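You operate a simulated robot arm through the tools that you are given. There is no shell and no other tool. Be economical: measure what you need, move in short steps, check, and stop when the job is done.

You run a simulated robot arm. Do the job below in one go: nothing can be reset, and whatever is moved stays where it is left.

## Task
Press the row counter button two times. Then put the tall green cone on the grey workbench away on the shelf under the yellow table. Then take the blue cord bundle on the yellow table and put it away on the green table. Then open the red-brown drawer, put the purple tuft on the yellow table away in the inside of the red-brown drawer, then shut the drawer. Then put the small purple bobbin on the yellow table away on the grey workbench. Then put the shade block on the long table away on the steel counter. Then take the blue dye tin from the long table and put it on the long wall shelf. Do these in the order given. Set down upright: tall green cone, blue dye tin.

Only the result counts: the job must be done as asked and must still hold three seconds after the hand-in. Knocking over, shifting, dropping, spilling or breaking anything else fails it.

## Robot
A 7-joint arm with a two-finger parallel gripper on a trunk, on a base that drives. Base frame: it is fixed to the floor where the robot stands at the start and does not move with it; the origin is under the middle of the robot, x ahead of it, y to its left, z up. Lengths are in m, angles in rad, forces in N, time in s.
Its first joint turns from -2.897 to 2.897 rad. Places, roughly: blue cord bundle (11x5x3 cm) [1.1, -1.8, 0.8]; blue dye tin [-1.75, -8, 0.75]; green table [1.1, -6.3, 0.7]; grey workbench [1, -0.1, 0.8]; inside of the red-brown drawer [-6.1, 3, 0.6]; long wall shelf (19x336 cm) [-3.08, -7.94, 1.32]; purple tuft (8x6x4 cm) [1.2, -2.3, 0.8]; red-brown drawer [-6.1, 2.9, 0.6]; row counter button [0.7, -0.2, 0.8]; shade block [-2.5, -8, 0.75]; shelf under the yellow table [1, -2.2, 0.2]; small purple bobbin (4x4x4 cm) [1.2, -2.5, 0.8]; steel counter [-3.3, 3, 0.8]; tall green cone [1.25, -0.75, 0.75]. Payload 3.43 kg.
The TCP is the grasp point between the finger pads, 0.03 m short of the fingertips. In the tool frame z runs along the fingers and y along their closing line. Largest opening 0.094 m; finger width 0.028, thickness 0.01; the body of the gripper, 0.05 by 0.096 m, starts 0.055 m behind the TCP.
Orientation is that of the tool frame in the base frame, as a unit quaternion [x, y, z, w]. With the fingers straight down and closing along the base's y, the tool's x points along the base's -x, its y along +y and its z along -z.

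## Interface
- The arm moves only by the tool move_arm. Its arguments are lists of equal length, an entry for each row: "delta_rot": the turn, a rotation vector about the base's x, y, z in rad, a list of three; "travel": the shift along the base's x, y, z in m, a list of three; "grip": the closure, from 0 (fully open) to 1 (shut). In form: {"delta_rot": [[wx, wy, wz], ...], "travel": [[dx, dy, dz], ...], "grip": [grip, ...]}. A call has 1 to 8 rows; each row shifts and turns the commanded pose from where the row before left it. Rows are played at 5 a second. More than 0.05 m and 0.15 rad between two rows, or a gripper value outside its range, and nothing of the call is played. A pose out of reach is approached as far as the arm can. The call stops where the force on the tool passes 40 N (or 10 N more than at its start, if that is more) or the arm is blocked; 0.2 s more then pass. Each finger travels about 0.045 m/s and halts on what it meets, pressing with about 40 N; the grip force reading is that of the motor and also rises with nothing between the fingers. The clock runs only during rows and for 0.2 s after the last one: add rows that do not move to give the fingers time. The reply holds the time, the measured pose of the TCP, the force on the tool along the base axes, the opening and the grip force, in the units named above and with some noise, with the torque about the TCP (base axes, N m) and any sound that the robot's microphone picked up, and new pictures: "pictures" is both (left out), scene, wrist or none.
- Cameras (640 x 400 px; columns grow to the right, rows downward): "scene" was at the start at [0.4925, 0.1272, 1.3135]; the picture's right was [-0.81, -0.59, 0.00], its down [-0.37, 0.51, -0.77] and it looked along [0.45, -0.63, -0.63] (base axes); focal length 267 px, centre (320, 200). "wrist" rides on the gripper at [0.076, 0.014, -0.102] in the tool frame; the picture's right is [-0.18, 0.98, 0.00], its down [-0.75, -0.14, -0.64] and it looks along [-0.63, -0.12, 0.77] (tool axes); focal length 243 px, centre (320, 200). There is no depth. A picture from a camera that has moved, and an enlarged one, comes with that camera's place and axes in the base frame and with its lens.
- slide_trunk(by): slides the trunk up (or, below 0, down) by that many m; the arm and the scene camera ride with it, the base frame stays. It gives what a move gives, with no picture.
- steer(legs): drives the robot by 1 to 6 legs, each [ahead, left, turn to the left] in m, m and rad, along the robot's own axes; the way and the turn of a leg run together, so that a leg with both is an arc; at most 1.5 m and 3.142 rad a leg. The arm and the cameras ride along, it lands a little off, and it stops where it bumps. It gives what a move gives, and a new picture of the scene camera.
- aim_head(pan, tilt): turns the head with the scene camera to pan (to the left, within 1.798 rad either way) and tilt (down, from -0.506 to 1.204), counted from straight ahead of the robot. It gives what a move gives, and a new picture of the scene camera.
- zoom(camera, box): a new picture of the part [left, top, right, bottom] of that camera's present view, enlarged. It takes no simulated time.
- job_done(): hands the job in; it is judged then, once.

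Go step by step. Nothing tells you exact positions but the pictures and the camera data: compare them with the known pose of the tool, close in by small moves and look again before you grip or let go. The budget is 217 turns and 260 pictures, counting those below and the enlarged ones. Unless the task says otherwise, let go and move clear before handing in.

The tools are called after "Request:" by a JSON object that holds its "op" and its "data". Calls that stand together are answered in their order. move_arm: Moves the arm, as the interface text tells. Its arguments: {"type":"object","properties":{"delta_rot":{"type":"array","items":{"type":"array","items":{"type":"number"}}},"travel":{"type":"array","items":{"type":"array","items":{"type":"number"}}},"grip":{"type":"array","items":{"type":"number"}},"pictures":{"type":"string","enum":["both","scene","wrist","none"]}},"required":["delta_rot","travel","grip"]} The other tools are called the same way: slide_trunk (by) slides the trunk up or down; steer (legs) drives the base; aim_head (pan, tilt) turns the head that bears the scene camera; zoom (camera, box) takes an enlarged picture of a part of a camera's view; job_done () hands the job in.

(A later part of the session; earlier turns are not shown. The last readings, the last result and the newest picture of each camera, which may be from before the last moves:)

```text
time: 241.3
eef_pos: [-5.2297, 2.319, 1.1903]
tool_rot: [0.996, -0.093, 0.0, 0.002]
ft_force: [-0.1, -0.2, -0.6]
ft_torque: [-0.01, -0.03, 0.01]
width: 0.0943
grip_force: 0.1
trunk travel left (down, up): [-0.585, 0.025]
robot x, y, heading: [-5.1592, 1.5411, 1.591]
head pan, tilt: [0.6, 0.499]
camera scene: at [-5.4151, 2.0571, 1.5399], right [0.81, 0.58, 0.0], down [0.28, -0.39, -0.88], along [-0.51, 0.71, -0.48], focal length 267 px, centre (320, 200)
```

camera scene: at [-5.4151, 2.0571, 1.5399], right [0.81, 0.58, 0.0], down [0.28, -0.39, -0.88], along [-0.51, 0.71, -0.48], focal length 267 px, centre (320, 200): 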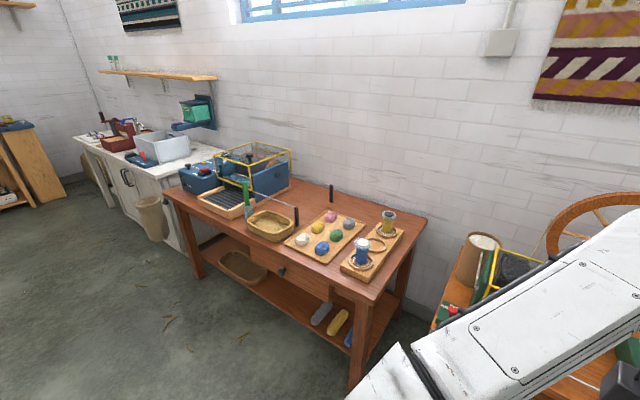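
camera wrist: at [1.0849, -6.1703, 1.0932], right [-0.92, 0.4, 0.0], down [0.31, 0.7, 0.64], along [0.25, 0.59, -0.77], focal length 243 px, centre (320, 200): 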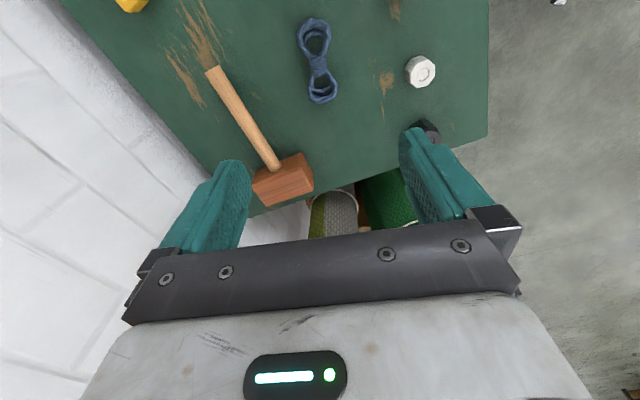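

The red-brown table with the drawer (dark knob) is ahead-left. Enlarging the drawer.

Request:
{"op": "zoom", "data": {"camera": "scene", "box": [160, 200, 420, 362]}}

Request:
{"op": "steer", "data": {"legs": [[0, 0.85, -0.015]]}}

Request:
{"op": "aim_head", "data": {"pan": 0.0, "tilt": 0.85}}

```text
2.46 times, centred on (290, 281) of scene
camera zoom: at [-5.4151, 2.0571, 1.5399], right [0.81, 0.58, 0.0], down [0.28, -0.39, -0.88], along [-0.51, 0.71, -0.48], focal length 657 px, centre (394, 1)
```

zoom: 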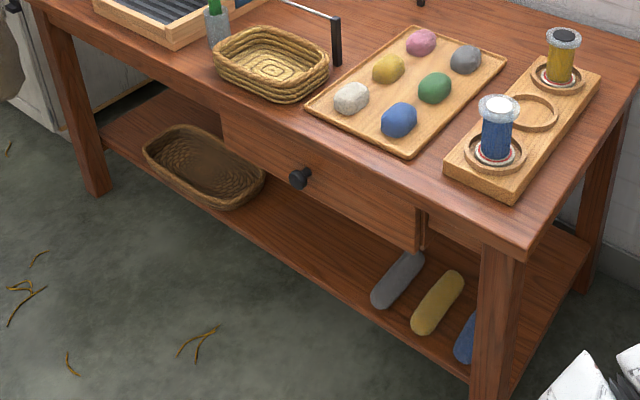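

```text
time: 245.8
eef_pos: [-6.0844, 2.3, 1.1887]
tool_rot: [0.996, -0.092, 0.0, 0.002]
ft_force: [0.2, -0.7, 0.3]
ft_torque: [-0.02, -0.03, -0.02]
width: 0.094
grip_force: 0.1
trunk travel left (down, up): [-0.585, 0.025]
robot x, y, heading: [-6.0105, 1.5245, 1.597]
head pan, tilt: [0.6, 0.499]
camera scene: at [-6.2685, 2.0391, 1.5399], right [0.81, 0.58, 0.0], down [0.28, -0.39, -0.88], along [-0.51, 0.71, -0.48], focal length 267 px, centre (320, 200)
```

scene: 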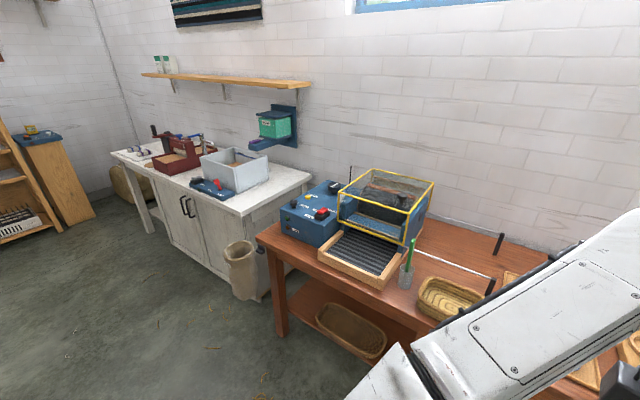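

```text
time: 246.8
eef_pos: [-6.084, 2.3009, 1.1908]
tool_rot: [0.996, -0.092, 0.0, 0.002]
ft_force: [-0.4, -0.1, 0.3]
ft_torque: [0.02, 0.0, -0.02]
width: 0.0941
grip_force: 0.0
trunk travel left (down, up): [-0.585, 0.025]
robot x, y, heading: [-6.0145, 1.5251, 1.59]
head pan, tilt: [0.0, 0.85]
camera scene: at [-6.2173, 2.0434, 1.51], right [1.0, 0.02, 0.0], down [0.02, -0.75, -0.66], along [-0.01, 0.66, -0.75], focal length 267 px, centre (320, 200)
```

scene: 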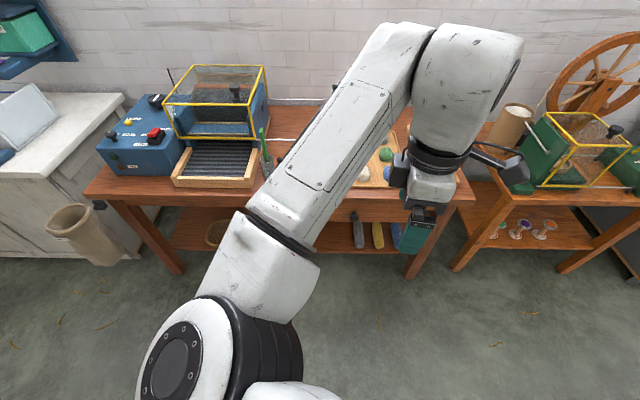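

The knob is estimated at [-6.08, 2.69, 0.67]. I'll yaw the hand back so the fingers close sideways, then pitch it 45° toward the drawer.

Request:
{"op": "move_arm", "data": {"delta_rot": [[0, 0, -0.14], [0, 0, -0.14], [0, 0, -0.14], [0, 0, -0.14], [0, 0, -0.14], [0, 0, -0.14], [0, 0, -0.14], [0, 0, -0.14]], "travel": [[0, 0, -0.03], [0, 0, -0.03], [0, 0, -0.03], [0, 0, -0.03], [0, 0, 0], [0, 0, 0], [0, 0, 0], [0, 0, 0]], "grip": [0, 0, 0, 0, 0, 0, 0, 0], "pictures": "none"}}

Request:
{"op": "move_arm", "data": {"delta_rot": [[0, 0, -0.14], [0, 0, -0.128], [0.13, 0, 0], [0.13, 0, 0], [0.13, 0, 0], [0.13, 0, 0], [0.13, 0, 0], [0.13, 0, 0]], "travel": [[0, 0, 0], [0, 0, 0], [0, 0.02, 0], [0, 0.02, 0], [0, 0, 0], [0, 0, 0], [0, 0, 0], [0, 0, 0]], "grip": [0, 0, 0, 0, 0, 0, 0, 0], "pictures": "scene"}}

```text
time: 248.6
eef_pos: [-6.084, 2.3017, 1.0693]
tool_rot: [0.795, -0.607, -0.001, 0.001]
ft_force: [-0.7, -0.7, 0.4]
ft_torque: [-0.03, -0.01, 0.01]
width: 0.0939
grip_force: 0.1
trunk travel left (down, up): [-0.585, 0.025]
robot x, y, heading: [-6.0108, 1.5236, 1.594]
head pan, tilt: [0.0, 0.85]
```

```text
time: 250.4
eef_pos: [-6.0844, 2.3409, 1.0696]
tool_rot: [0.655, -0.653, -0.271, -0.268]
ft_force: [-1.5, 0.5, -0.4]
ft_torque: [0.0, 0.01, 0.01]
width: 0.0942
grip_force: 0.0
trunk travel left (down, up): [-0.585, 0.025]
robot x, y, heading: [-6.0084, 1.5229, 1.59]
head pan, tilt: [0.0, 0.85]
camera scene: at [-6.2173, 2.0433, 1.51], right [1.0, 0.02, 0.0], down [0.02, -0.75, -0.66], along [-0.01, 0.66, -0.75], focal length 267 px, centre (320, 200)
```

scene: 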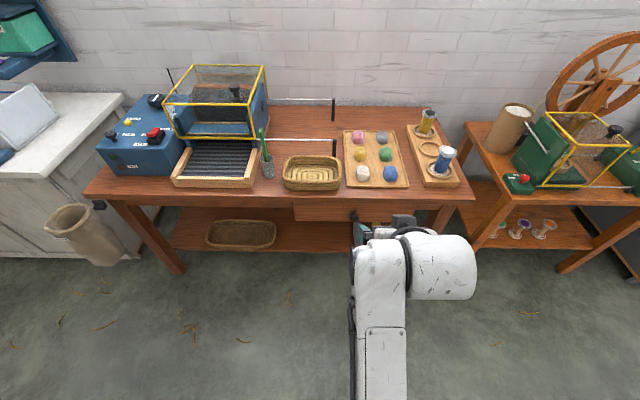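

The knob shows just left of the gripper. Enlarging for a better fix.

Request:
{"op": "zoom", "data": {"camera": "scene", "box": [280, 170, 440, 270]}}

```text
4.00 times, centred on (360, 220) of scene
camera zoom: at [-6.2173, 2.0433, 1.51], right [1.0, 0.02, 0.0], down [0.02, -0.75, -0.66], along [-0.01, 0.66, -0.75], focal length 1068 px, centre (160, 120)
```

zoom: 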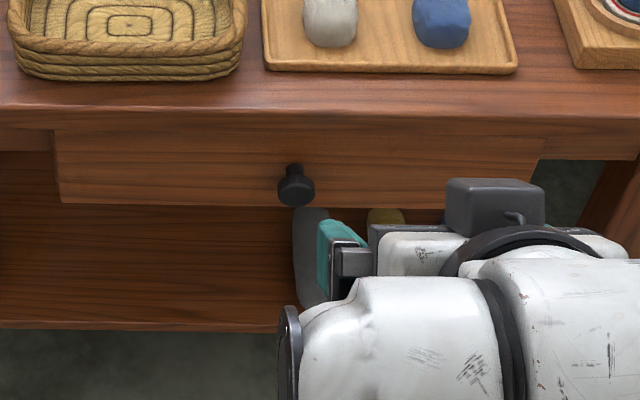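

Knob head at about [-6.091, 2.70, 0.66], 38 mm wide. I'll lower trunk and arm to that height, standing off, then look from the wrist.

Request:
{"op": "slide_trunk", "data": {"by": -0.25}}

Request:
{"op": "move_arm", "data": {"delta_rot": [[0, 0, 0], [0, 0, 0], [0, 0, 0], [0, 0, 0], [0, 0, 0]], "travel": [[0, 0, -0.04], [0, 0, -0.04], [0, 0, -0.04], [0, 0, -0.03], [0, 0, 0]], "grip": [0, 0, 0, 0, 0]}}

```text
time: 253.0
eef_pos: [-6.0844, 2.3403, 0.8198]
tool_rot: [0.655, -0.653, -0.271, -0.268]
ft_force: [-0.2, 0.1, 0.1]
ft_torque: [-0.02, 0.02, 0.0]
width: 0.0942
grip_force: 0.0
trunk travel left (down, up): [-0.335, 0.275]
robot x, y, heading: [-6.0125, 1.5253, 1.59]
head pan, tilt: [0.0, 0.85]
```

```text
time: 254.2
eef_pos: [-6.0852, 2.3422, 0.6693]
tool_rot: [0.654, -0.654, -0.27, -0.268]
ft_force: [0.2, 1.4, -0.3]
ft_torque: [0.02, 0.0, 0.0]
width: 0.0942
grip_force: 0.0
trunk travel left (down, up): [-0.335, 0.275]
robot x, y, heading: [-6.008, 1.5283, 1.591]
head pan, tilt: [0.0, 0.85]
camera scene: at [-6.2171, 2.0432, 1.26], right [1.0, 0.02, 0.0], down [0.02, -0.75, -0.66], along [-0.01, 0.66, -0.75], focal length 267 px, centre (320, 200)
camera wrist: at [-6.0974, 2.2143, 0.6881], right [-0.98, 0.13, 0.13], down [0.14, 0.09, 0.99], along [0.12, 0.99, -0.1], focal length 243 px, centre (320, 200)
```

scene: 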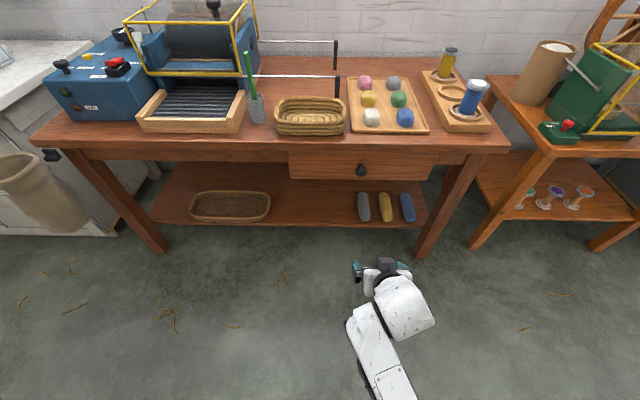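
wrist: 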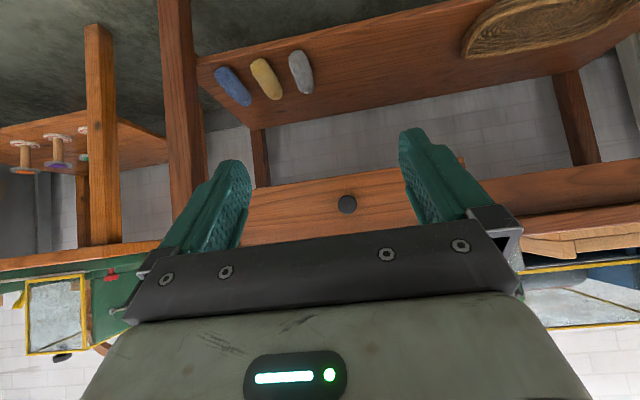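

The wrist view confirms the knob at [-6.091, 2.70, 0.655]. Driving 0.29 m ahead.

Request:
{"op": "steer", "data": {"legs": [[0.28, 0, 0]]}}

Request:
{"op": "move_arm", "data": {"delta_rot": [[0, 0, 0], [0, 0, 0]], "travel": [[0, 0, -0.005], [0, 0, 0]], "grip": [0, 0], "pictures": "wrist"}}

```text
time: 256.2
eef_pos: [-6.0885, 2.6231, 0.6701]
tool_rot: [0.654, -0.654, -0.27, -0.268]
ft_force: [0.8, 0.1, -0.6]
ft_torque: [0.0, 0.01, 0.03]
width: 0.0941
grip_force: 0.0
trunk travel left (down, up): [-0.335, 0.275]
robot x, y, heading: [-6.0149, 1.8037, 1.589]
head pan, tilt: [0.0, 0.85]
camera scene: at [-6.2219, 2.3243, 1.26], right [1.0, 0.02, 0.0], down [0.01, -0.75, -0.66], along [-0.01, 0.66, -0.75], focal length 267 px, centre (320, 200)
```

scene: 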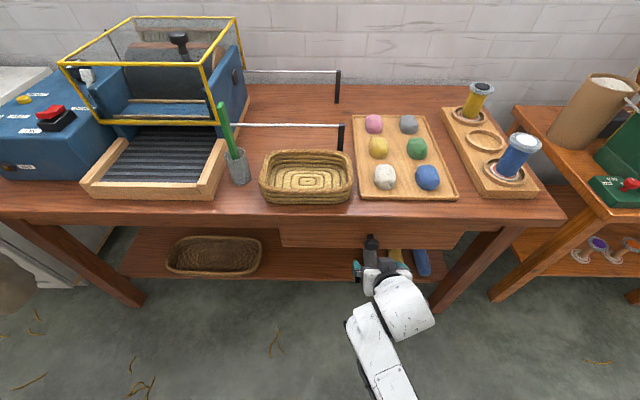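

```text
time: 256.8
eef_pos: [-6.0886, 2.6227, 0.6646]
tool_rot: [0.654, -0.654, -0.27, -0.268]
ft_force: [0.7, -0.3, 0.9]
ft_torque: [-0.03, -0.01, 0.01]
width: 0.0944
grip_force: 0.0
trunk travel left (down, up): [-0.335, 0.275]
robot x, y, heading: [-6.0157, 1.8104, 1.589]
head pan, tilt: [0.0, 0.85]
camera wrist: at [-6.1021, 2.4958, 0.6835], right [-0.98, 0.13, 0.13], down [0.14, 0.08, 0.99], along [0.12, 0.99, -0.1], focal length 243 px, centre (320, 200)
```

wrist: 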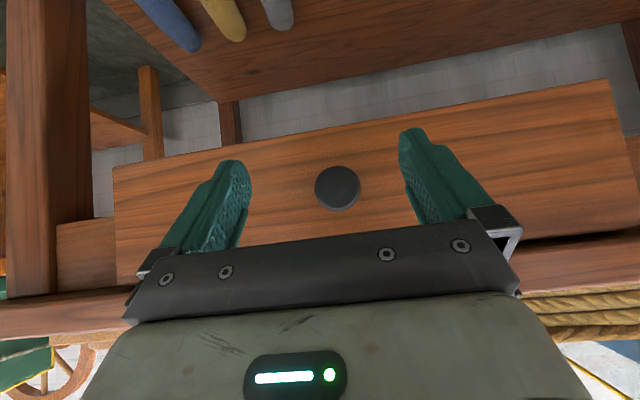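

Moving the last 7 cm onto the knob and closing.

Request:
{"op": "move_arm", "data": {"delta_rot": [[0, 0, 0], [0, 0, 0], [0, 0, 0], [0, 0, 0], [0, 0, 0], [0, 0, 0], [0, 0, 0]], "travel": [[-0.004, 0.03, -0.005], [0, 0.025, -0.004], [0, 0.015, 0], [0, 0, 0], [0, 0, 0], [0, 0, 0], [0, 0, 0]], "grip": [0, 0, 0, 0.5, 1, 1, 1], "pictures": "wrist"}}

```text
time: 258.4
eef_pos: [-6.0952, 2.6938, 0.6573]
tool_rot: [0.656, -0.653, -0.271, -0.267]
ft_force: [-8.0, 0.6, -1.4]
ft_torque: [-0.03, -0.15, 0.06]
width: 0.0402
grip_force: 30.4
trunk travel left (down, up): [-0.335, 0.275]
robot x, y, heading: [-6.0182, 1.8058, 1.586]
head pan, tilt: [0.0, 0.85]
camera wrist: at [-6.1078, 2.5654, 0.6752], right [-0.98, 0.13, 0.13], down [0.14, 0.09, 0.99], along [0.11, 0.99, -0.1], focal length 243 px, centre (320, 200)
```

wrist: 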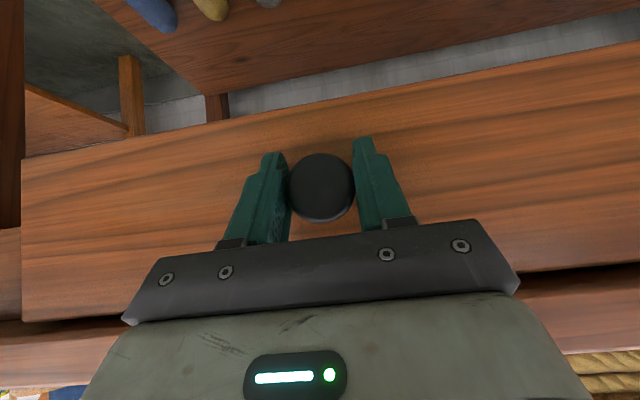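

Knob gripped. I'll pull the drawer by backing the base 0.25 m.

Request:
{"op": "move_arm", "data": {"delta_rot": [[0, 0, 0], [0, 0, 0]], "travel": [[0, -0.01, 0], [0, -0.02, 0]], "grip": [1, 1], "pictures": "none"}}

Request:
{"op": "steer", "data": {"legs": [[-0.22, 0, 0]]}}

```text
time: 259.0
eef_pos: [-6.0958, 2.6625, 0.6568]
tool_rot: [0.654, -0.653, -0.271, -0.269]
ft_force: [-11.7, -1.1, 3.2]
ft_torque: [-0.17, -0.07, 0.19]
width: 0.04
grip_force: 44.9
trunk travel left (down, up): [-0.335, 0.275]
robot x, y, heading: [-6.0161, 1.8088, 1.589]
head pan, tilt: [0.0, 0.85]
```

```text
time: 260.6
eef_pos: [-6.0941, 2.4489, 0.6566]
tool_rot: [0.657, -0.65, -0.271, -0.268]
ft_force: [-33.0, -1.0, 8.9]
ft_torque: [0.09, 0.06, 0.32]
width: 0.0397
grip_force: 44.9
trunk travel left (down, up): [-0.335, 0.275]
robot x, y, heading: [-6.0163, 1.594, 1.591]
head pan, tilt: [0.0, 0.85]
camera scene: at [-6.2191, 2.1098, 1.2601], right [1.0, 0.02, 0.0], down [0.02, -0.75, -0.66], along [-0.01, 0.66, -0.75], focal length 267 px, centre (320, 200)
```

scene: 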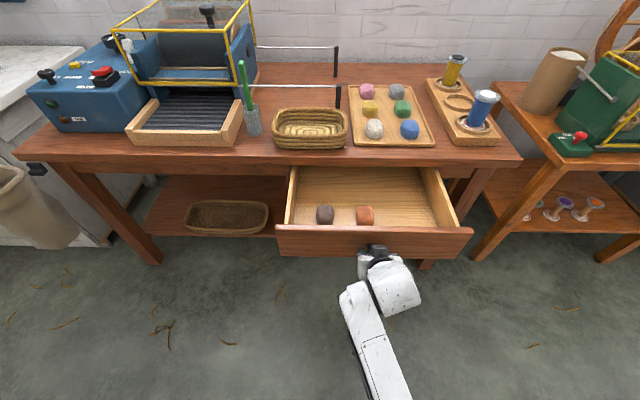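

The drawer is open about 0.25 m; it holds two small things on the left, free space on the right. Releasing the knob and backing off.

Request:
{"op": "move_arm", "data": {"delta_rot": [[0, 0, 0], [0, 0, 0], [0, 0, 0], [0, 0, 0], [0, 0, 0], [0, 0, 0]], "travel": [[0, 0, 0], [0, 0, 0], [0, 0, 0], [0, -0.02, 0], [0, -0.03, 0.0], [0, -0.03, 0]], "grip": [0.3, 0, 0, 0, 0, 0], "pictures": "none"}}

Request:
{"op": "steer", "data": {"legs": [[-0.3, 0, 0]]}}

```text
time: 262.0
eef_pos: [-6.0943, 2.3661, 0.6566]
tool_rot: [0.657, -0.65, -0.272, -0.267]
ft_force: [0.0, 0.4, 0.0]
ft_torque: [-0.04, -0.01, -0.02]
width: 0.0942
grip_force: 0.1
trunk travel left (down, up): [-0.335, 0.275]
robot x, y, heading: [-6.0128, 1.5956, 1.589]
head pan, tilt: [0.0, 0.85]
```

```text
time: 264.1
eef_pos: [-6.0887, 2.0661, 0.6564]
tool_rot: [0.657, -0.651, -0.271, -0.268]
ft_force: [-1.4, -0.6, -0.5]
ft_torque: [0.01, -0.02, 0.0]
width: 0.0942
grip_force: 0.1
trunk travel left (down, up): [-0.335, 0.275]
robot x, y, heading: [-6.008, 1.2892, 1.59]
head pan, tilt: [0.0, 0.85]
camera scene: at [-6.2122, 1.8083, 1.26], right [1.0, 0.02, 0.0], down [0.02, -0.75, -0.66], along [-0.01, 0.66, -0.75], focal length 267 px, centre (320, 200)
```

scene: 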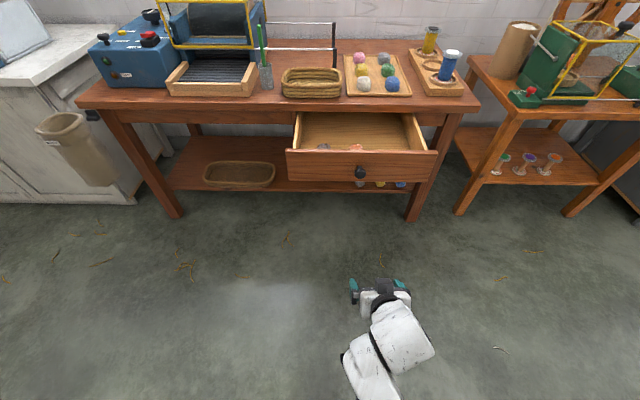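

Now back to the yellow table for the tuft: raise trunk, straighten the tool down, and drive.

Request:
{"op": "slide_trunk", "data": {"by": 0.25}}

Request:
{"op": "move_arm", "data": {"delta_rot": [[0, 0, 0], [0, 0, 0], [-0.13, 0, 0], [-0.13, 0, 0], [-0.13, 0, 0], [-0.13, 0, 0], [-0.13, 0, 0], [-0.13, 0, 0]], "travel": [[0, 0.03, 0.04], [0, 0.02, 0.045], [0, 0, 0.05], [0, 0, 0.03], [0, 0, 0], [0, 0, 0], [0, 0, 0], [0, 0, 0]], "grip": [0, 0, 0, 0, 0, 0, 0, 0], "pictures": "none"}}

Request:
{"op": "steer", "data": {"legs": [[0.2, 0, -0.02], [0, -1.5, 0], [0, -1.5, 0], [0, -1.5, 0], [0, -0.85, 0]]}}

```text
time: 266.6
eef_pos: [-6.0883, 2.0677, 0.9066]
tool_rot: [0.657, -0.651, -0.271, -0.267]
ft_force: [0.1, 0.6, 0.4]
ft_torque: [0.0, 0.0, 0.04]
width: 0.0939
grip_force: 0.1
trunk travel left (down, up): [-0.585, 0.025]
robot x, y, heading: [-6.0057, 1.2905, 1.592]
head pan, tilt: [0.0, 0.85]
```

```text
time: 268.4
eef_pos: [-6.09, 2.1154, 1.0716]
tool_rot: [0.71, -0.704, -0.003, 0.005]
ft_force: [0.1, -0.5, -0.2]
ft_torque: [-0.01, 0.0, 0.01]
width: 0.0942
grip_force: 0.1
out of reach, approached as far as the arm can: row 6
trunk travel left (down, up): [-0.585, 0.025]
robot x, y, heading: [-6.0053, 1.291, 1.595]
head pan, tilt: [0.0, 0.85]
```

```text
time: 295.3
eef_pos: [-0.7625, 2.5245, 1.0705]
tool_rot: [0.726, -0.688, -0.005, 0.003]
ft_force: [0.1, -0.6, 0.4]
ft_torque: [0.0, 0.01, -0.03]
width: 0.094
grip_force: 0.0
trunk travel left (down, up): [-0.585, 0.025]
robot x, y, heading: [-0.6446, 1.7027, 1.646]
head pan, tilt: [0.0, 0.85]
camera scene: at [-0.8724, 2.212, 1.5099], right [1.0, 0.07, 0.0], down [0.05, -0.75, -0.66], along [-0.04, 0.66, -0.75], focal length 267 px, centre (320, 200)
```

scene: 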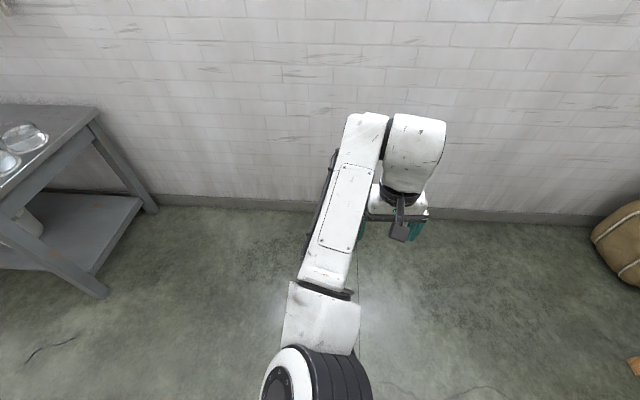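

Driving back down to the yellow table and turning to face it.

Request:
{"op": "steer", "data": {"legs": [[-1.5, 0, 0], [-1.5, 0, 0], [-0.9, 0, 0], [0, 0, -1.63]]}}

Request:
{"op": "aim_head", "data": {"pan": 0.0, "tilt": 0.8}}

```text
time: 318.2
eef_pos: [0.4535, -2.1487, 1.0716]
tool_rot: [0.013, 1.0, 0.005, 0.001]
ft_force: [0.3, 0.6, -0.9]
ft_torque: [0.0, -0.01, -0.04]
width: 0.0939
grip_force: 0.0
trunk travel left (down, up): [-0.585, 0.025]
robot x, y, heading: [-0.3743, -2.2026, -0.013]
head pan, tilt: [0.0, 0.85]
camera scene: at [0.1479, -2.0119, 1.5099], right [-0.01, -1.0, 0.0], down [-0.75, 0.01, -0.66], along [0.66, -0.01, -0.75], focal length 267 px, centre (320, 200)
```

scene: 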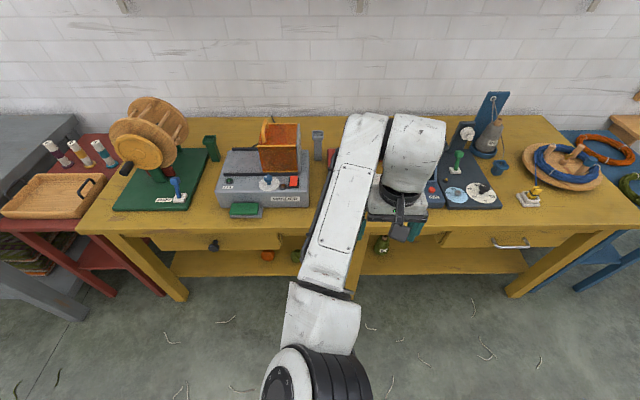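

```text
time: 318.9
eef_pos: [0.4527, -2.1475, 1.0714]
tool_rot: [0.014, 1.0, 0.005, 0.001]
ft_force: [0.1, 0.6, -0.5]
ft_torque: [0.02, -0.04, 0.01]
width: 0.0939
grip_force: 0.0
trunk travel left (down, up): [-0.585, 0.025]
robot x, y, heading: [-0.3732, -2.2079, -0.01]
head pan, tilt: [0.0, 0.799]
camera scene: at [0.1504, -2.012, 1.5139], right [-0.01, -1.0, 0.0], down [-0.72, 0.01, -0.7], along [0.7, -0.01, -0.72], focal length 267 px, centre (320, 200)
```

scene: 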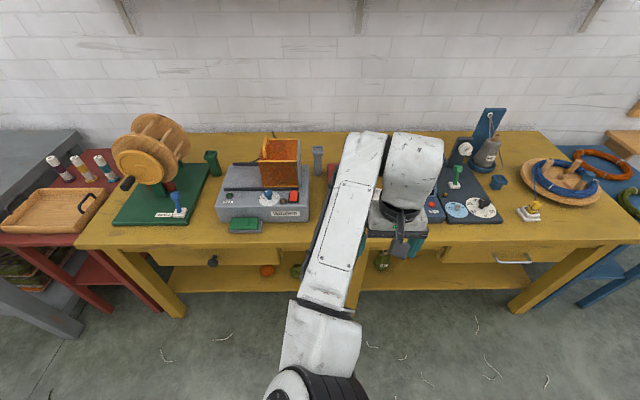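

I'll shift right to y≈-2.33 and drive in at TCP z≈0.98, above the posts.

Request:
{"op": "steer", "data": {"legs": [[0, -0.185, 0.01]]}}

Request:
{"op": "move_arm", "data": {"delta_rot": [[0, 0, 0], [0, 0, 0], [0, 0, 0]], "travel": [[0, 0, -0.04], [0, 0, -0.03], [0, 0, 0]], "grip": [0, 0, 0], "pictures": "none"}}

Request:
{"op": "steer", "data": {"legs": [[0.58, 0, 0]]}}

Request:
{"op": "move_arm", "data": {"delta_rot": [[0, 0, 0]], "travel": [[0, 0, 0]], "grip": [0], "pictures": "wrist"}}

```text
time: 320.4
eef_pos: [0.4524, -2.3227, 1.0715]
tool_rot: [0.008, 1.0, 0.005, 0.001]
ft_force: [-0.1, 0.6, 0.9]
ft_torque: [0.0, -0.01, -0.02]
width: 0.094
grip_force: 0.1
trunk travel left (down, up): [-0.585, 0.025]
robot x, y, heading: [-0.3785, -2.3846, -0.003]
head pan, tilt: [0.0, 0.799]
camera scene: at [0.1476, -2.1901, 1.514], right [0.0, -1.0, 0.0], down [-0.72, 0.0, -0.7], along [0.7, 0.0, -0.72], focal length 267 px, centre (320, 200)
```

scene: 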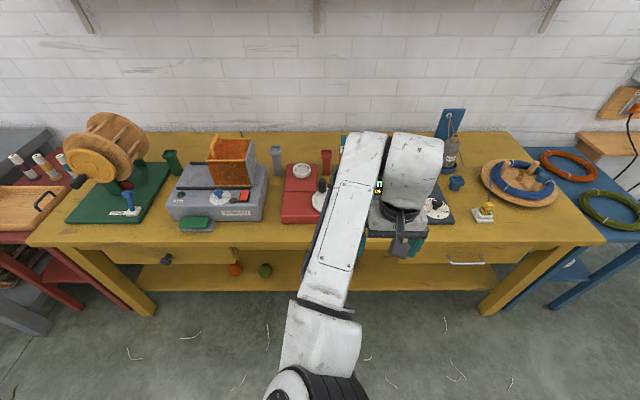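

```text
time: 321.2
eef_pos: [0.4547, -2.3248, 1.0015]
tool_rot: [0.008, 1.0, 0.005, 0.001]
ft_force: [-0.6, -0.1, -0.3]
ft_torque: [-0.01, -0.01, -0.02]
width: 0.0941
grip_force: 0.0
trunk travel left (down, up): [-0.585, 0.025]
robot x, y, heading: [-0.3735, -2.3838, -0.001]
head pan, tilt: [0.0, 0.799]
```

```text
time: 324.5
eef_pos: [1.0354, -2.3191, 1.002]
tool_rot: [0.006, 1.0, 0.006, 0.001]
ft_force: [0.1, 0.2, 0.0]
ft_torque: [-0.03, 0.01, 0.03]
width: 0.0939
grip_force: 0.2
trunk travel left (down, up): [-0.585, 0.025]
robot x, y, heading: [0.2066, -2.3841, 0.008]
head pan, tilt: [0.0, 0.799]
camera scene: at [0.7291, -2.1867, 1.514], right [0.0, -1.0, 0.0], down [-0.72, 0.0, -0.7], along [0.7, 0.0, -0.72], focal length 267 px, centre (320, 200)
```

scene: 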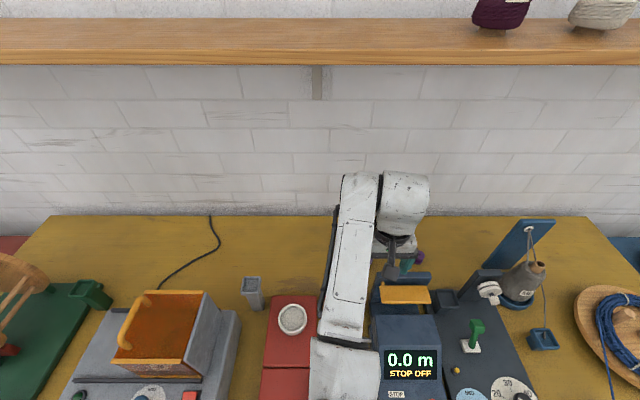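

```text
time: 324.9
eef_pos: [1.0347, -2.3193, 1.0016]
tool_rot: [0.005, 1.0, 0.006, 0.0]
ft_force: [0.3, 0.4, 0.3]
ft_torque: [-0.01, 0.02, 0.01]
width: 0.0938
grip_force: 0.1
trunk travel left (down, up): [-0.585, 0.025]
robot x, y, heading: [0.2077, -2.3854, 0.005]
head pan, tilt: [0.0, 0.799]
camera wrist: at [0.9598, -2.3059, 1.1037], right [0.2, 0.98, 0.01], down [0.75, -0.16, 0.64], along [0.63, -0.12, -0.77], focal length 243 px, centre (320, 200)
```

wrist: 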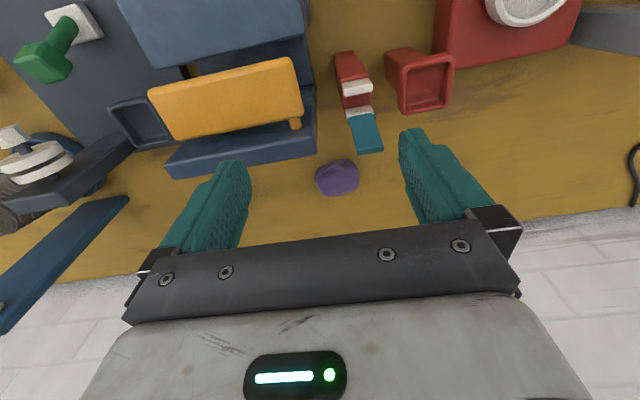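

The tuft is at [1.196, -2.321]; a tall stick (to z≈0.93) at [1.065, -2.285] would be close to the camera housing. I'll try a -90° yaw so the camera is away from it and the fingers close across the 6 cm side.

Request:
{"op": "move_arm", "data": {"delta_rot": [[0, 0, -0.15], [0, 0, -0.15], [0, 0, -0.15], [0, 0, -0.15], [0, 0, -0.15], [0, 0, -0.15], [0, 0, -0.15], [0, 0, -0.15]], "travel": [[0, 0, 0.03], [0, 0, 0.01], [0, 0, 0], [0, 0, 0], [0, 0, 0], [0, 0, 0], [0, 0, 0], [0, 0, 0]], "grip": [0, 0, 0, 0, 0, 0, 0, 0], "pictures": "none"}}

Request:
{"op": "move_arm", "data": {"delta_rot": [[0, 0, -0.15], [0, 0, -0.15], [0, 0, -0.07], [0, 0, 0], [0, 0, 0]], "travel": [[0, 0, 0], [0, 0, 0], [0, 0, 0], [0, 0, 0], [0, 0, 0]], "grip": [0, 0, 0, 0, 0]}}

```text
time: 326.7
eef_pos: [1.0335, -2.3187, 1.0433]
tool_rot: [0.57, 0.822, 0.004, 0.004]
ft_force: [-0.1, 0.3, 0.6]
ft_torque: [0.04, 0.0, 0.0]
width: 0.0939
grip_force: 0.0
trunk travel left (down, up): [-0.585, 0.025]
robot x, y, heading: [0.2083, -2.3874, 0.002]
head pan, tilt: [0.0, 0.799]
```

```text
time: 327.9
eef_pos: [1.0348, -2.3182, 1.0409]
tool_rot: [0.711, 0.704, 0.004, 0.004]
ft_force: [0.8, -0.2, -0.2]
ft_torque: [0.01, -0.03, 0.0]
width: 0.0935
grip_force: 0.0
trunk travel left (down, up): [-0.585, 0.025]
robot x, y, heading: [0.2054, -2.384, 0.008]
head pan, tilt: [0.0, 0.799]
camera scene: at [0.7291, -2.1867, 1.514], right [0.0, -1.0, 0.0], down [-0.72, 0.0, -0.7], along [0.7, 0.0, -0.72], focal length 267 px, centre (320, 200)
camera wrist: at [1.05, -2.2442, 1.1437], right [0.98, -0.19, 0.01], down [-0.16, -0.75, 0.64], along [-0.12, -0.63, -0.77], focal length 243 px, centre (320, 200)
```

scene: 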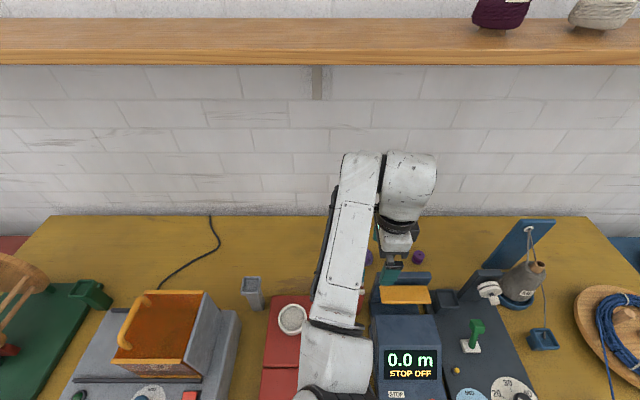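
wrist: 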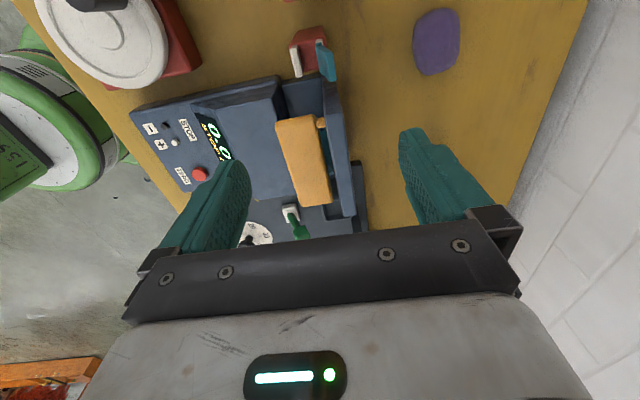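

The -90° yaw works and the tuft is confirmed at [1.195, -2.319]. Moving over it.

Request:
{"op": "steer", "data": {"legs": [[0.08, 0, -0.006]]}}

Request:
{"op": "move_arm", "data": {"delta_rot": [[0, 0, 0], [0, 0, 0], [0, 0, 0], [0, 0, 0]], "travel": [[0.04, 0, -0.02], [0.04, 0, -0.02], [0, 0, -0.03], [0, 0, 0]], "grip": [0, 0, 0, 0]}}

```text
time: 328.9
eef_pos: [1.1171, -2.3232, 1.0418]
tool_rot: [0.713, 0.701, 0.003, 0.005]
ft_force: [-0.2, 0.0, -0.1]
ft_torque: [-0.01, -0.01, 0.01]
width: 0.0938
grip_force: 0.0
trunk travel left (down, up): [-0.585, 0.025]
robot x, y, heading: [0.287, -2.384, 0.006]
head pan, tilt: [0.0, 0.799]
camera scene: at [0.8105, -2.1901, 1.514], right [0.0, -1.0, 0.0], down [-0.72, 0.0, -0.7], along [0.7, 0.0, -0.72], focal length 267 px, centre (320, 200)
```

scene: 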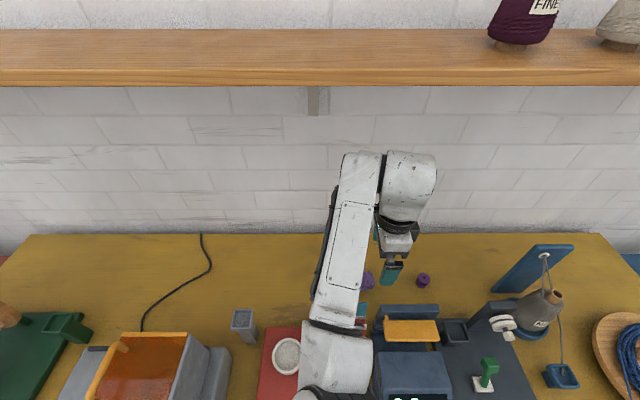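

```text
time: 329.9
eef_pos: [1.1987, -2.3246, 0.972]
tool_rot: [0.713, 0.702, 0.003, 0.004]
ft_force: [-0.1, 0.1, 0.2]
ft_torque: [0.0, -0.01, -0.01]
width: 0.0941
grip_force: 0.0
trunk travel left (down, up): [-0.585, 0.025]
robot x, y, heading: [0.2866, -2.3839, -0.004]
head pan, tilt: [0.0, 0.799]
camera scene: at [0.8106, -2.1901, 1.514], right [0.0, -1.0, 0.0], down [-0.72, 0.0, -0.7], along [0.7, 0.0, -0.72], focal length 267 px, centre (320, 200)
camera wrist: at [1.213, -2.2503, 1.0743], right [0.98, -0.2, 0.01], down [-0.16, -0.75, 0.64], along [-0.12, -0.63, -0.77], focal length 243 px, centre (320, 200)
```

scene: 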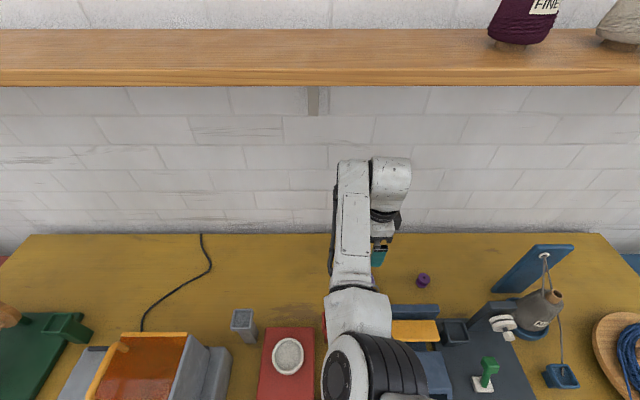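
wrist: 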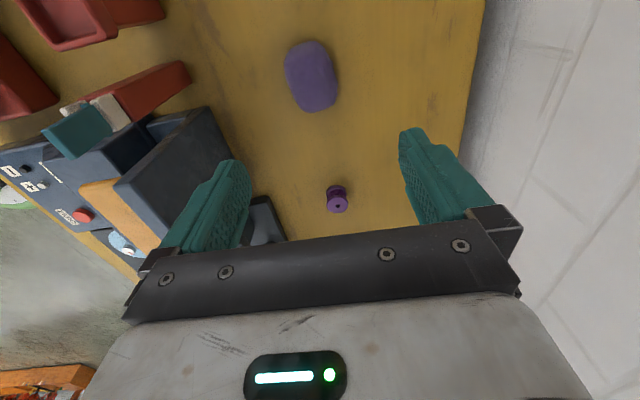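

The elbow would pass low over the tall stick if I go down from here. I'll retract the arm and bring the base 0.1 m closer so the elbow stays higher.

Request:
{"op": "move_arm", "data": {"delta_rot": [[0, 0, 0], [0, 0, 0], [0, 0, 0]], "travel": [[-0.04, 0, 0.025], [-0.04, 0, 0.025], [-0.03, 0, 0.02]], "grip": [0, 0, 0], "pictures": "none"}}

Request:
{"op": "slide_trunk", "data": {"by": 0.024}}

Request:
{"op": "steer", "data": {"legs": [[0.11, 0, 0]]}}

Request:
{"op": "move_arm", "data": {"delta_rot": [[0, 0, 0], [0, 0, 0], [0, 0, 0], [0, 0, 0]], "travel": [[0, 0, -0.04], [0, 0, -0.04], [0, 0, -0.04], [0, 0, 0]], "grip": [0, 0, 0, 0]}}

```text
time: 330.7
eef_pos: [1.0855, -2.3249, 1.0429]
tool_rot: [0.713, 0.701, 0.003, 0.002]
ft_force: [0.2, -0.2, -0.9]
ft_torque: [0.05, 0.0, 0.01]
width: 0.0941
grip_force: 0.1
trunk travel left (down, up): [-0.585, 0.025]
robot x, y, heading: [0.2868, -2.3843, -0.002]
head pan, tilt: [0.0, 0.799]
```

```text
time: 331.4
eef_pos: [1.0875, -2.3237, 1.0668]
tool_rot: [0.713, 0.702, 0.003, 0.004]
ft_force: [0.7, -0.2, -0.2]
ft_torque: [-0.02, 0.02, 0.02]
width: 0.0941
grip_force: 0.1
trunk travel left (down, up): [-0.609, 0.001]
robot x, y, heading: [0.287, -2.3859, -0.004]
head pan, tilt: [0.0, 0.799]
```

```text
time: 332.6
eef_pos: [1.1998, -2.3247, 1.066]
tool_rot: [0.713, 0.701, 0.003, 0.004]
ft_force: [0.0, -0.3, -0.3]
ft_torque: [-0.01, 0.02, 0.0]
width: 0.0937
grip_force: 0.2
trunk travel left (down, up): [-0.609, 0.001]
robot x, y, heading: [0.3948, -2.3855, -0.01]
head pan, tilt: [0.0, 0.799]
camera scene: at [0.923, -2.1905, 1.538], right [0.0, -1.0, 0.0], down [-0.72, 0.0, -0.7], along [0.7, 0.0, -0.72], focal length 267 px, centre (320, 200)
```

scene: 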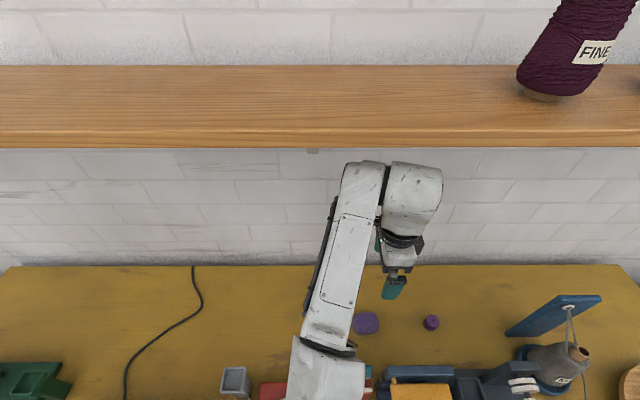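

```text
time: 333.6
eef_pos: [1.1988, -2.3247, 0.9453]
tool_rot: [0.714, 0.7, 0.003, 0.005]
ft_force: [0.3, -0.5, 0.5]
ft_torque: [-0.02, -0.01, -0.02]
width: 0.094
grip_force: 0.0
trunk travel left (down, up): [-0.609, 0.001]
robot x, y, heading: [0.4003, -2.3855, -0.002]
head pan, tilt: [0.0, 0.799]
camera scene: at [0.9231, -2.1905, 1.538], right [0.0, -1.0, 0.0], down [-0.72, 0.0, -0.7], along [0.7, 0.0, -0.72], focal length 267 px, centre (320, 200)
camera wrist: at [1.2142, -2.2494, 1.0473], right [0.98, -0.2, 0.01], down [-0.16, -0.75, 0.64], along [-0.12, -0.63, -0.77], focal length 243 px, centre (320, 200)
```

scene: 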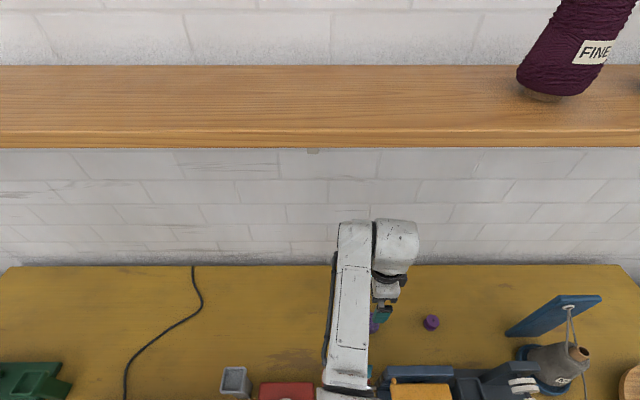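
wrist: 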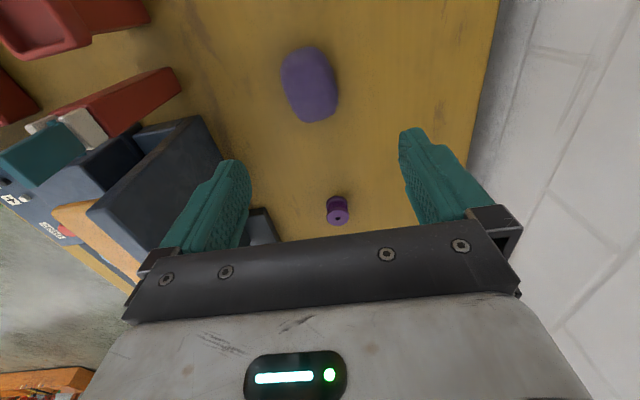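

Tuft is right below at [1.193, -2.317]. Small correction and descend to z≈0.785.

Request:
{"op": "move_arm", "data": {"delta_rot": [[0, 0, 0], [0, 0, 0], [0, 0, 0], [0, 0, 0], [0, 0, 0], [0, 0, 0]], "travel": [[-0.005, 0.007, -0.03], [0, 0, -0.035], [0, 0, -0.035], [0, 0, -0.03], [0, 0, -0.028], [0, 0, 0]], "grip": [0, 0, 0, 0, 0, 0]}}

```text
time: 335.0
eef_pos: [1.1933, -2.3182, 0.7904]
tool_rot: [0.713, 0.701, 0.003, 0.004]
ft_force: [-7.9, -2.2, 26.4]
ft_torque: [0.18, 1.61, 0.21]
width: 0.094
grip_force: 0.0
trunk travel left (down, up): [-0.609, 0.001]
robot x, y, heading: [0.4, -2.3853, -0.005]
head pan, tilt: [0.0, 0.799]
camera scene: at [0.9218, -2.1908, 1.5389], right [0.0, -1.0, 0.0], down [-0.72, 0.0, -0.7], along [0.7, 0.0, -0.72], focal length 267 px, centre (320, 200)
camera wrist: at [1.2089, -2.2429, 0.8922], right [0.98, -0.2, 0.01], down [-0.16, -0.75, 0.64], along [-0.12, -0.63, -0.77], focal length 243 px, centre (320, 200)
```

scene: 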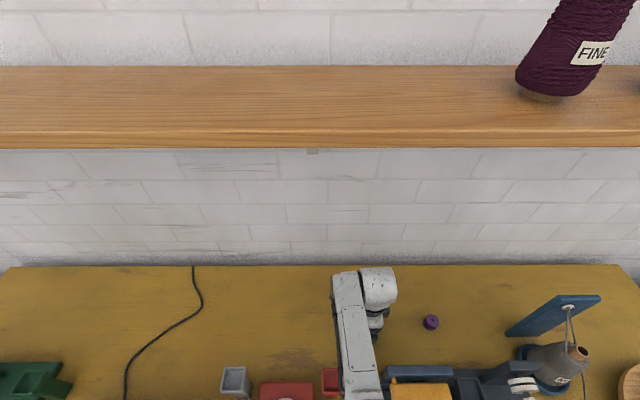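
wrist: 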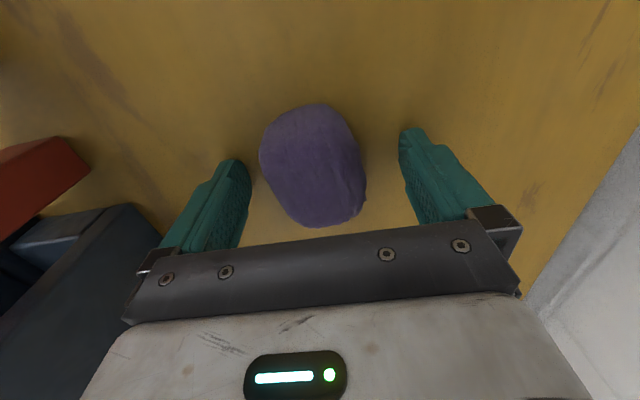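

A fingertip touches the table (so the top is z≈0.76). I'll lift 4 mm and close on the tuft.

Request:
{"op": "move_arm", "data": {"delta_rot": [[0, 0, 0], [0, 0, 0], [0, 0, 0], [0, 0, 0], [0, 0, 0], [0, 0, 0]], "travel": [[0, 0, 0.004], [0, 0, 0.001], [0, 0, 0], [0, 0, 0], [0, 0, 0], [0, 0, 0]], "grip": [0, 0, 0.6, 1, 1, 1], "pictures": "none"}}

Request:
{"op": "move_arm", "data": {"delta_rot": [[0, 0, 0], [0, 0, 0], [0, 0, 0], [0, 0, 0], [0, 0, 0], [0, 0, 0]], "travel": [[0, 0, 0.02], [0, 0, 0.04], [0, 0, 0.045], [0, 0, 0.045], [0, 0, 0.045], [0, 0, 0.03]], "grip": [1, 1, 1, 1, 1, 1]}}

```text
time: 336.4
eef_pos: [1.1944, -2.3184, 0.7936]
tool_rot: [0.713, 0.701, 0.003, 0.004]
ft_force: [-0.5, -0.5, 0.8]
ft_torque: [0.02, -0.01, -0.04]
width: 0.0536
grip_force: 39.6
trunk travel left (down, up): [-0.609, 0.001]
robot x, y, heading: [0.4012, -2.3849, -0.002]
head pan, tilt: [0.0, 0.799]
```

```text
time: 337.8
eef_pos: [1.1933, -2.3159, 1.0173]
tool_rot: [0.713, 0.701, 0.002, 0.004]
ft_force: [-0.6, -0.1, 0.4]
ft_torque: [0.03, 0.01, 0.03]
width: 0.0508
grip_force: 39.8
trunk travel left (down, up): [-0.609, 0.001]
robot x, y, heading: [0.3982, -2.3858, -0.006]
head pan, tilt: [0.0, 0.799]
camera scene: at [0.923, -2.1907, 1.5379], right [0.0, -1.0, 0.0], down [-0.72, 0.0, -0.7], along [0.7, 0.0, -0.72], focal length 267 px, centre (320, 200)
camera wrist: at [1.2089, -2.2408, 1.1196], right [0.98, -0.2, 0.01], down [-0.16, -0.75, 0.64], along [-0.12, -0.63, -0.77], focal length 243 px, centre (320, 200)
```

scene: 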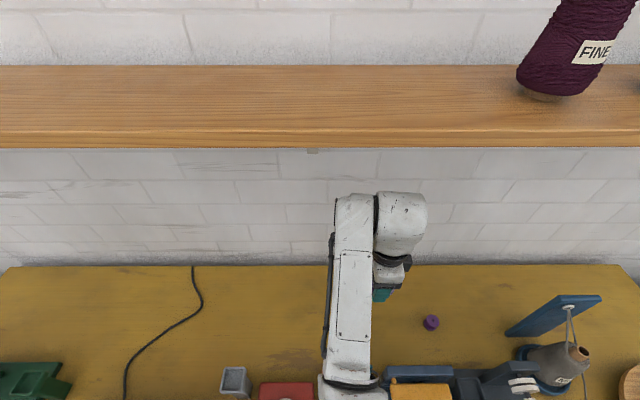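
wrist: 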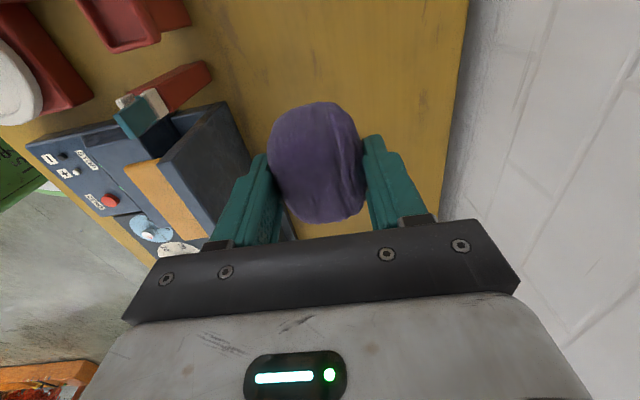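

Tuft held. Now back out, turn, and drive to the drawer.

Request:
{"op": "steer", "data": {"legs": [[-0.8, 0, 0], [0, 0, 1.575], [1.5, 0, 0], [1.5, 0, 0], [0.9, 0, 0]]}}

Request:
{"op": "steer", "data": {"legs": [[0, 0.1, 0]]}}

```text
time: 364.5
eef_pos: [-0.6042, 2.3391, 1.0178]
tool_rot: [-0.011, 1.0, 0.006, 0.001]
ft_force: [0.1, 0.0, -0.7]
ft_torque: [0.05, 0.02, 0.0]
width: 0.0488
grip_force: 39.6
trunk travel left (down, up): [-0.609, 0.001]
robot x, y, heading: [-0.5043, 1.5485, 1.607]
head pan, tilt: [0.0, 0.799]
camera scene: at [-0.7161, 2.0645, 1.538], right [1.0, 0.04, 0.0], down [0.03, -0.72, -0.7], along [-0.03, 0.7, -0.72], focal length 267 px, centre (320, 200)
```

scene: 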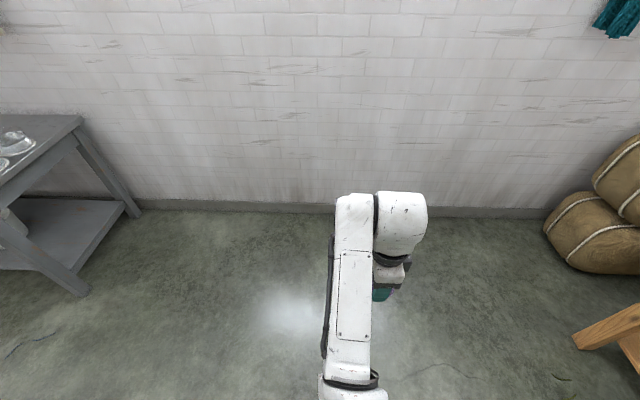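

```text
time: 365.6
eef_pos: [-0.7049, 2.3342, 1.0178]
tool_rot: [-0.013, 1.0, 0.006, 0.0]
ft_force: [0.3, 0.2, -0.2]
ft_torque: [0.0, -0.02, 0.0]
width: 0.0489
grip_force: 40.5
trunk travel left (down, up): [-0.609, 0.001]
robot x, y, heading: [-0.6054, 1.5444, 1.612]
head pan, tilt: [0.0, 0.799]
camera scene: at [-0.8179, 2.0604, 1.538], right [1.0, 0.04, 0.0], down [0.03, -0.72, -0.7], along [-0.03, 0.7, -0.72], focal length 267 px, centre (320, 200)
```

scene: 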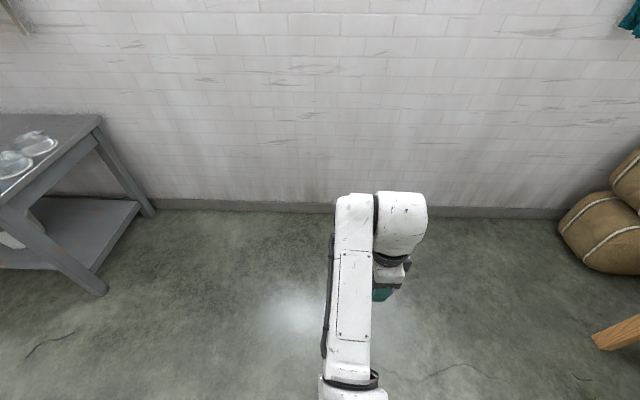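

Request:
{"op": "steer", "data": {"legs": [[0, 0, -0.042], [0, 1.5, 0], [0, 1.5, 0], [0, 1.5, 0], [0, 0.75, 0]]}}

Request:
{"op": "aim_head", "data": {"pan": 0.0, "tilt": 0.95}}

```text
time: 391.1
eef_pos: [-5.9202, 2.2752, 1.0176]
tool_rot: [-0.004, 1.0, 0.005, 0.001]
ft_force: [-0.9, -0.6, 0.2]
ft_torque: [-0.02, -0.03, 0.04]
width: 0.0487
grip_force: 40.1
trunk travel left (down, up): [-0.609, 0.001]
robot x, y, heading: [-5.8299, 1.4806, 1.594]
head pan, tilt: [0.0, 0.799]
camera scene: at [-6.0372, 2.0032, 1.538], right [1.0, 0.02, 0.0], down [0.02, -0.72, -0.7], along [-0.01, 0.7, -0.72], focal length 267 px, centre (320, 200)
```

scene: 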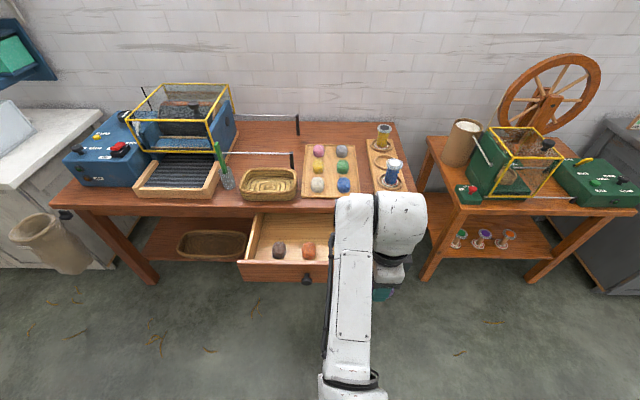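

```text
time: 391.8
eef_pos: [-5.9215, 2.2765, 1.0174]
tool_rot: [-0.004, 1.0, 0.005, 0.001]
ft_force: [0.0, 0.1, -0.7]
ft_torque: [0.02, -0.01, -0.02]
width: 0.0489
grip_force: 39.9
trunk travel left (down, up): [-0.609, 0.001]
robot x, y, heading: [-5.8289, 1.4819, 1.592]
head pan, tilt: [0.0, 0.949]
camera scene: at [-6.0371, 1.9953, 1.5265], right [1.0, 0.02, 0.0], down [0.02, -0.81, -0.58], along [-0.01, 0.58, -0.81], focal length 267 px, centre (320, 200)
```

scene: 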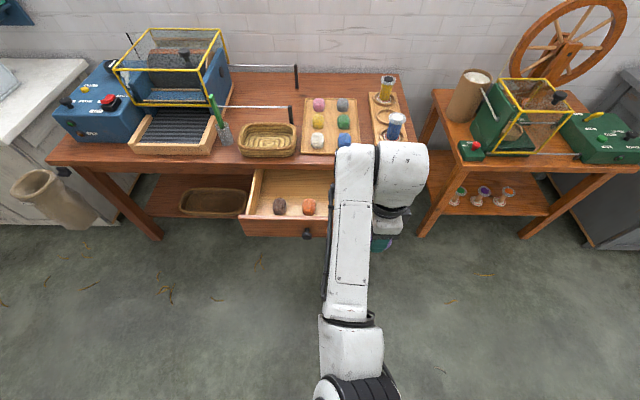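

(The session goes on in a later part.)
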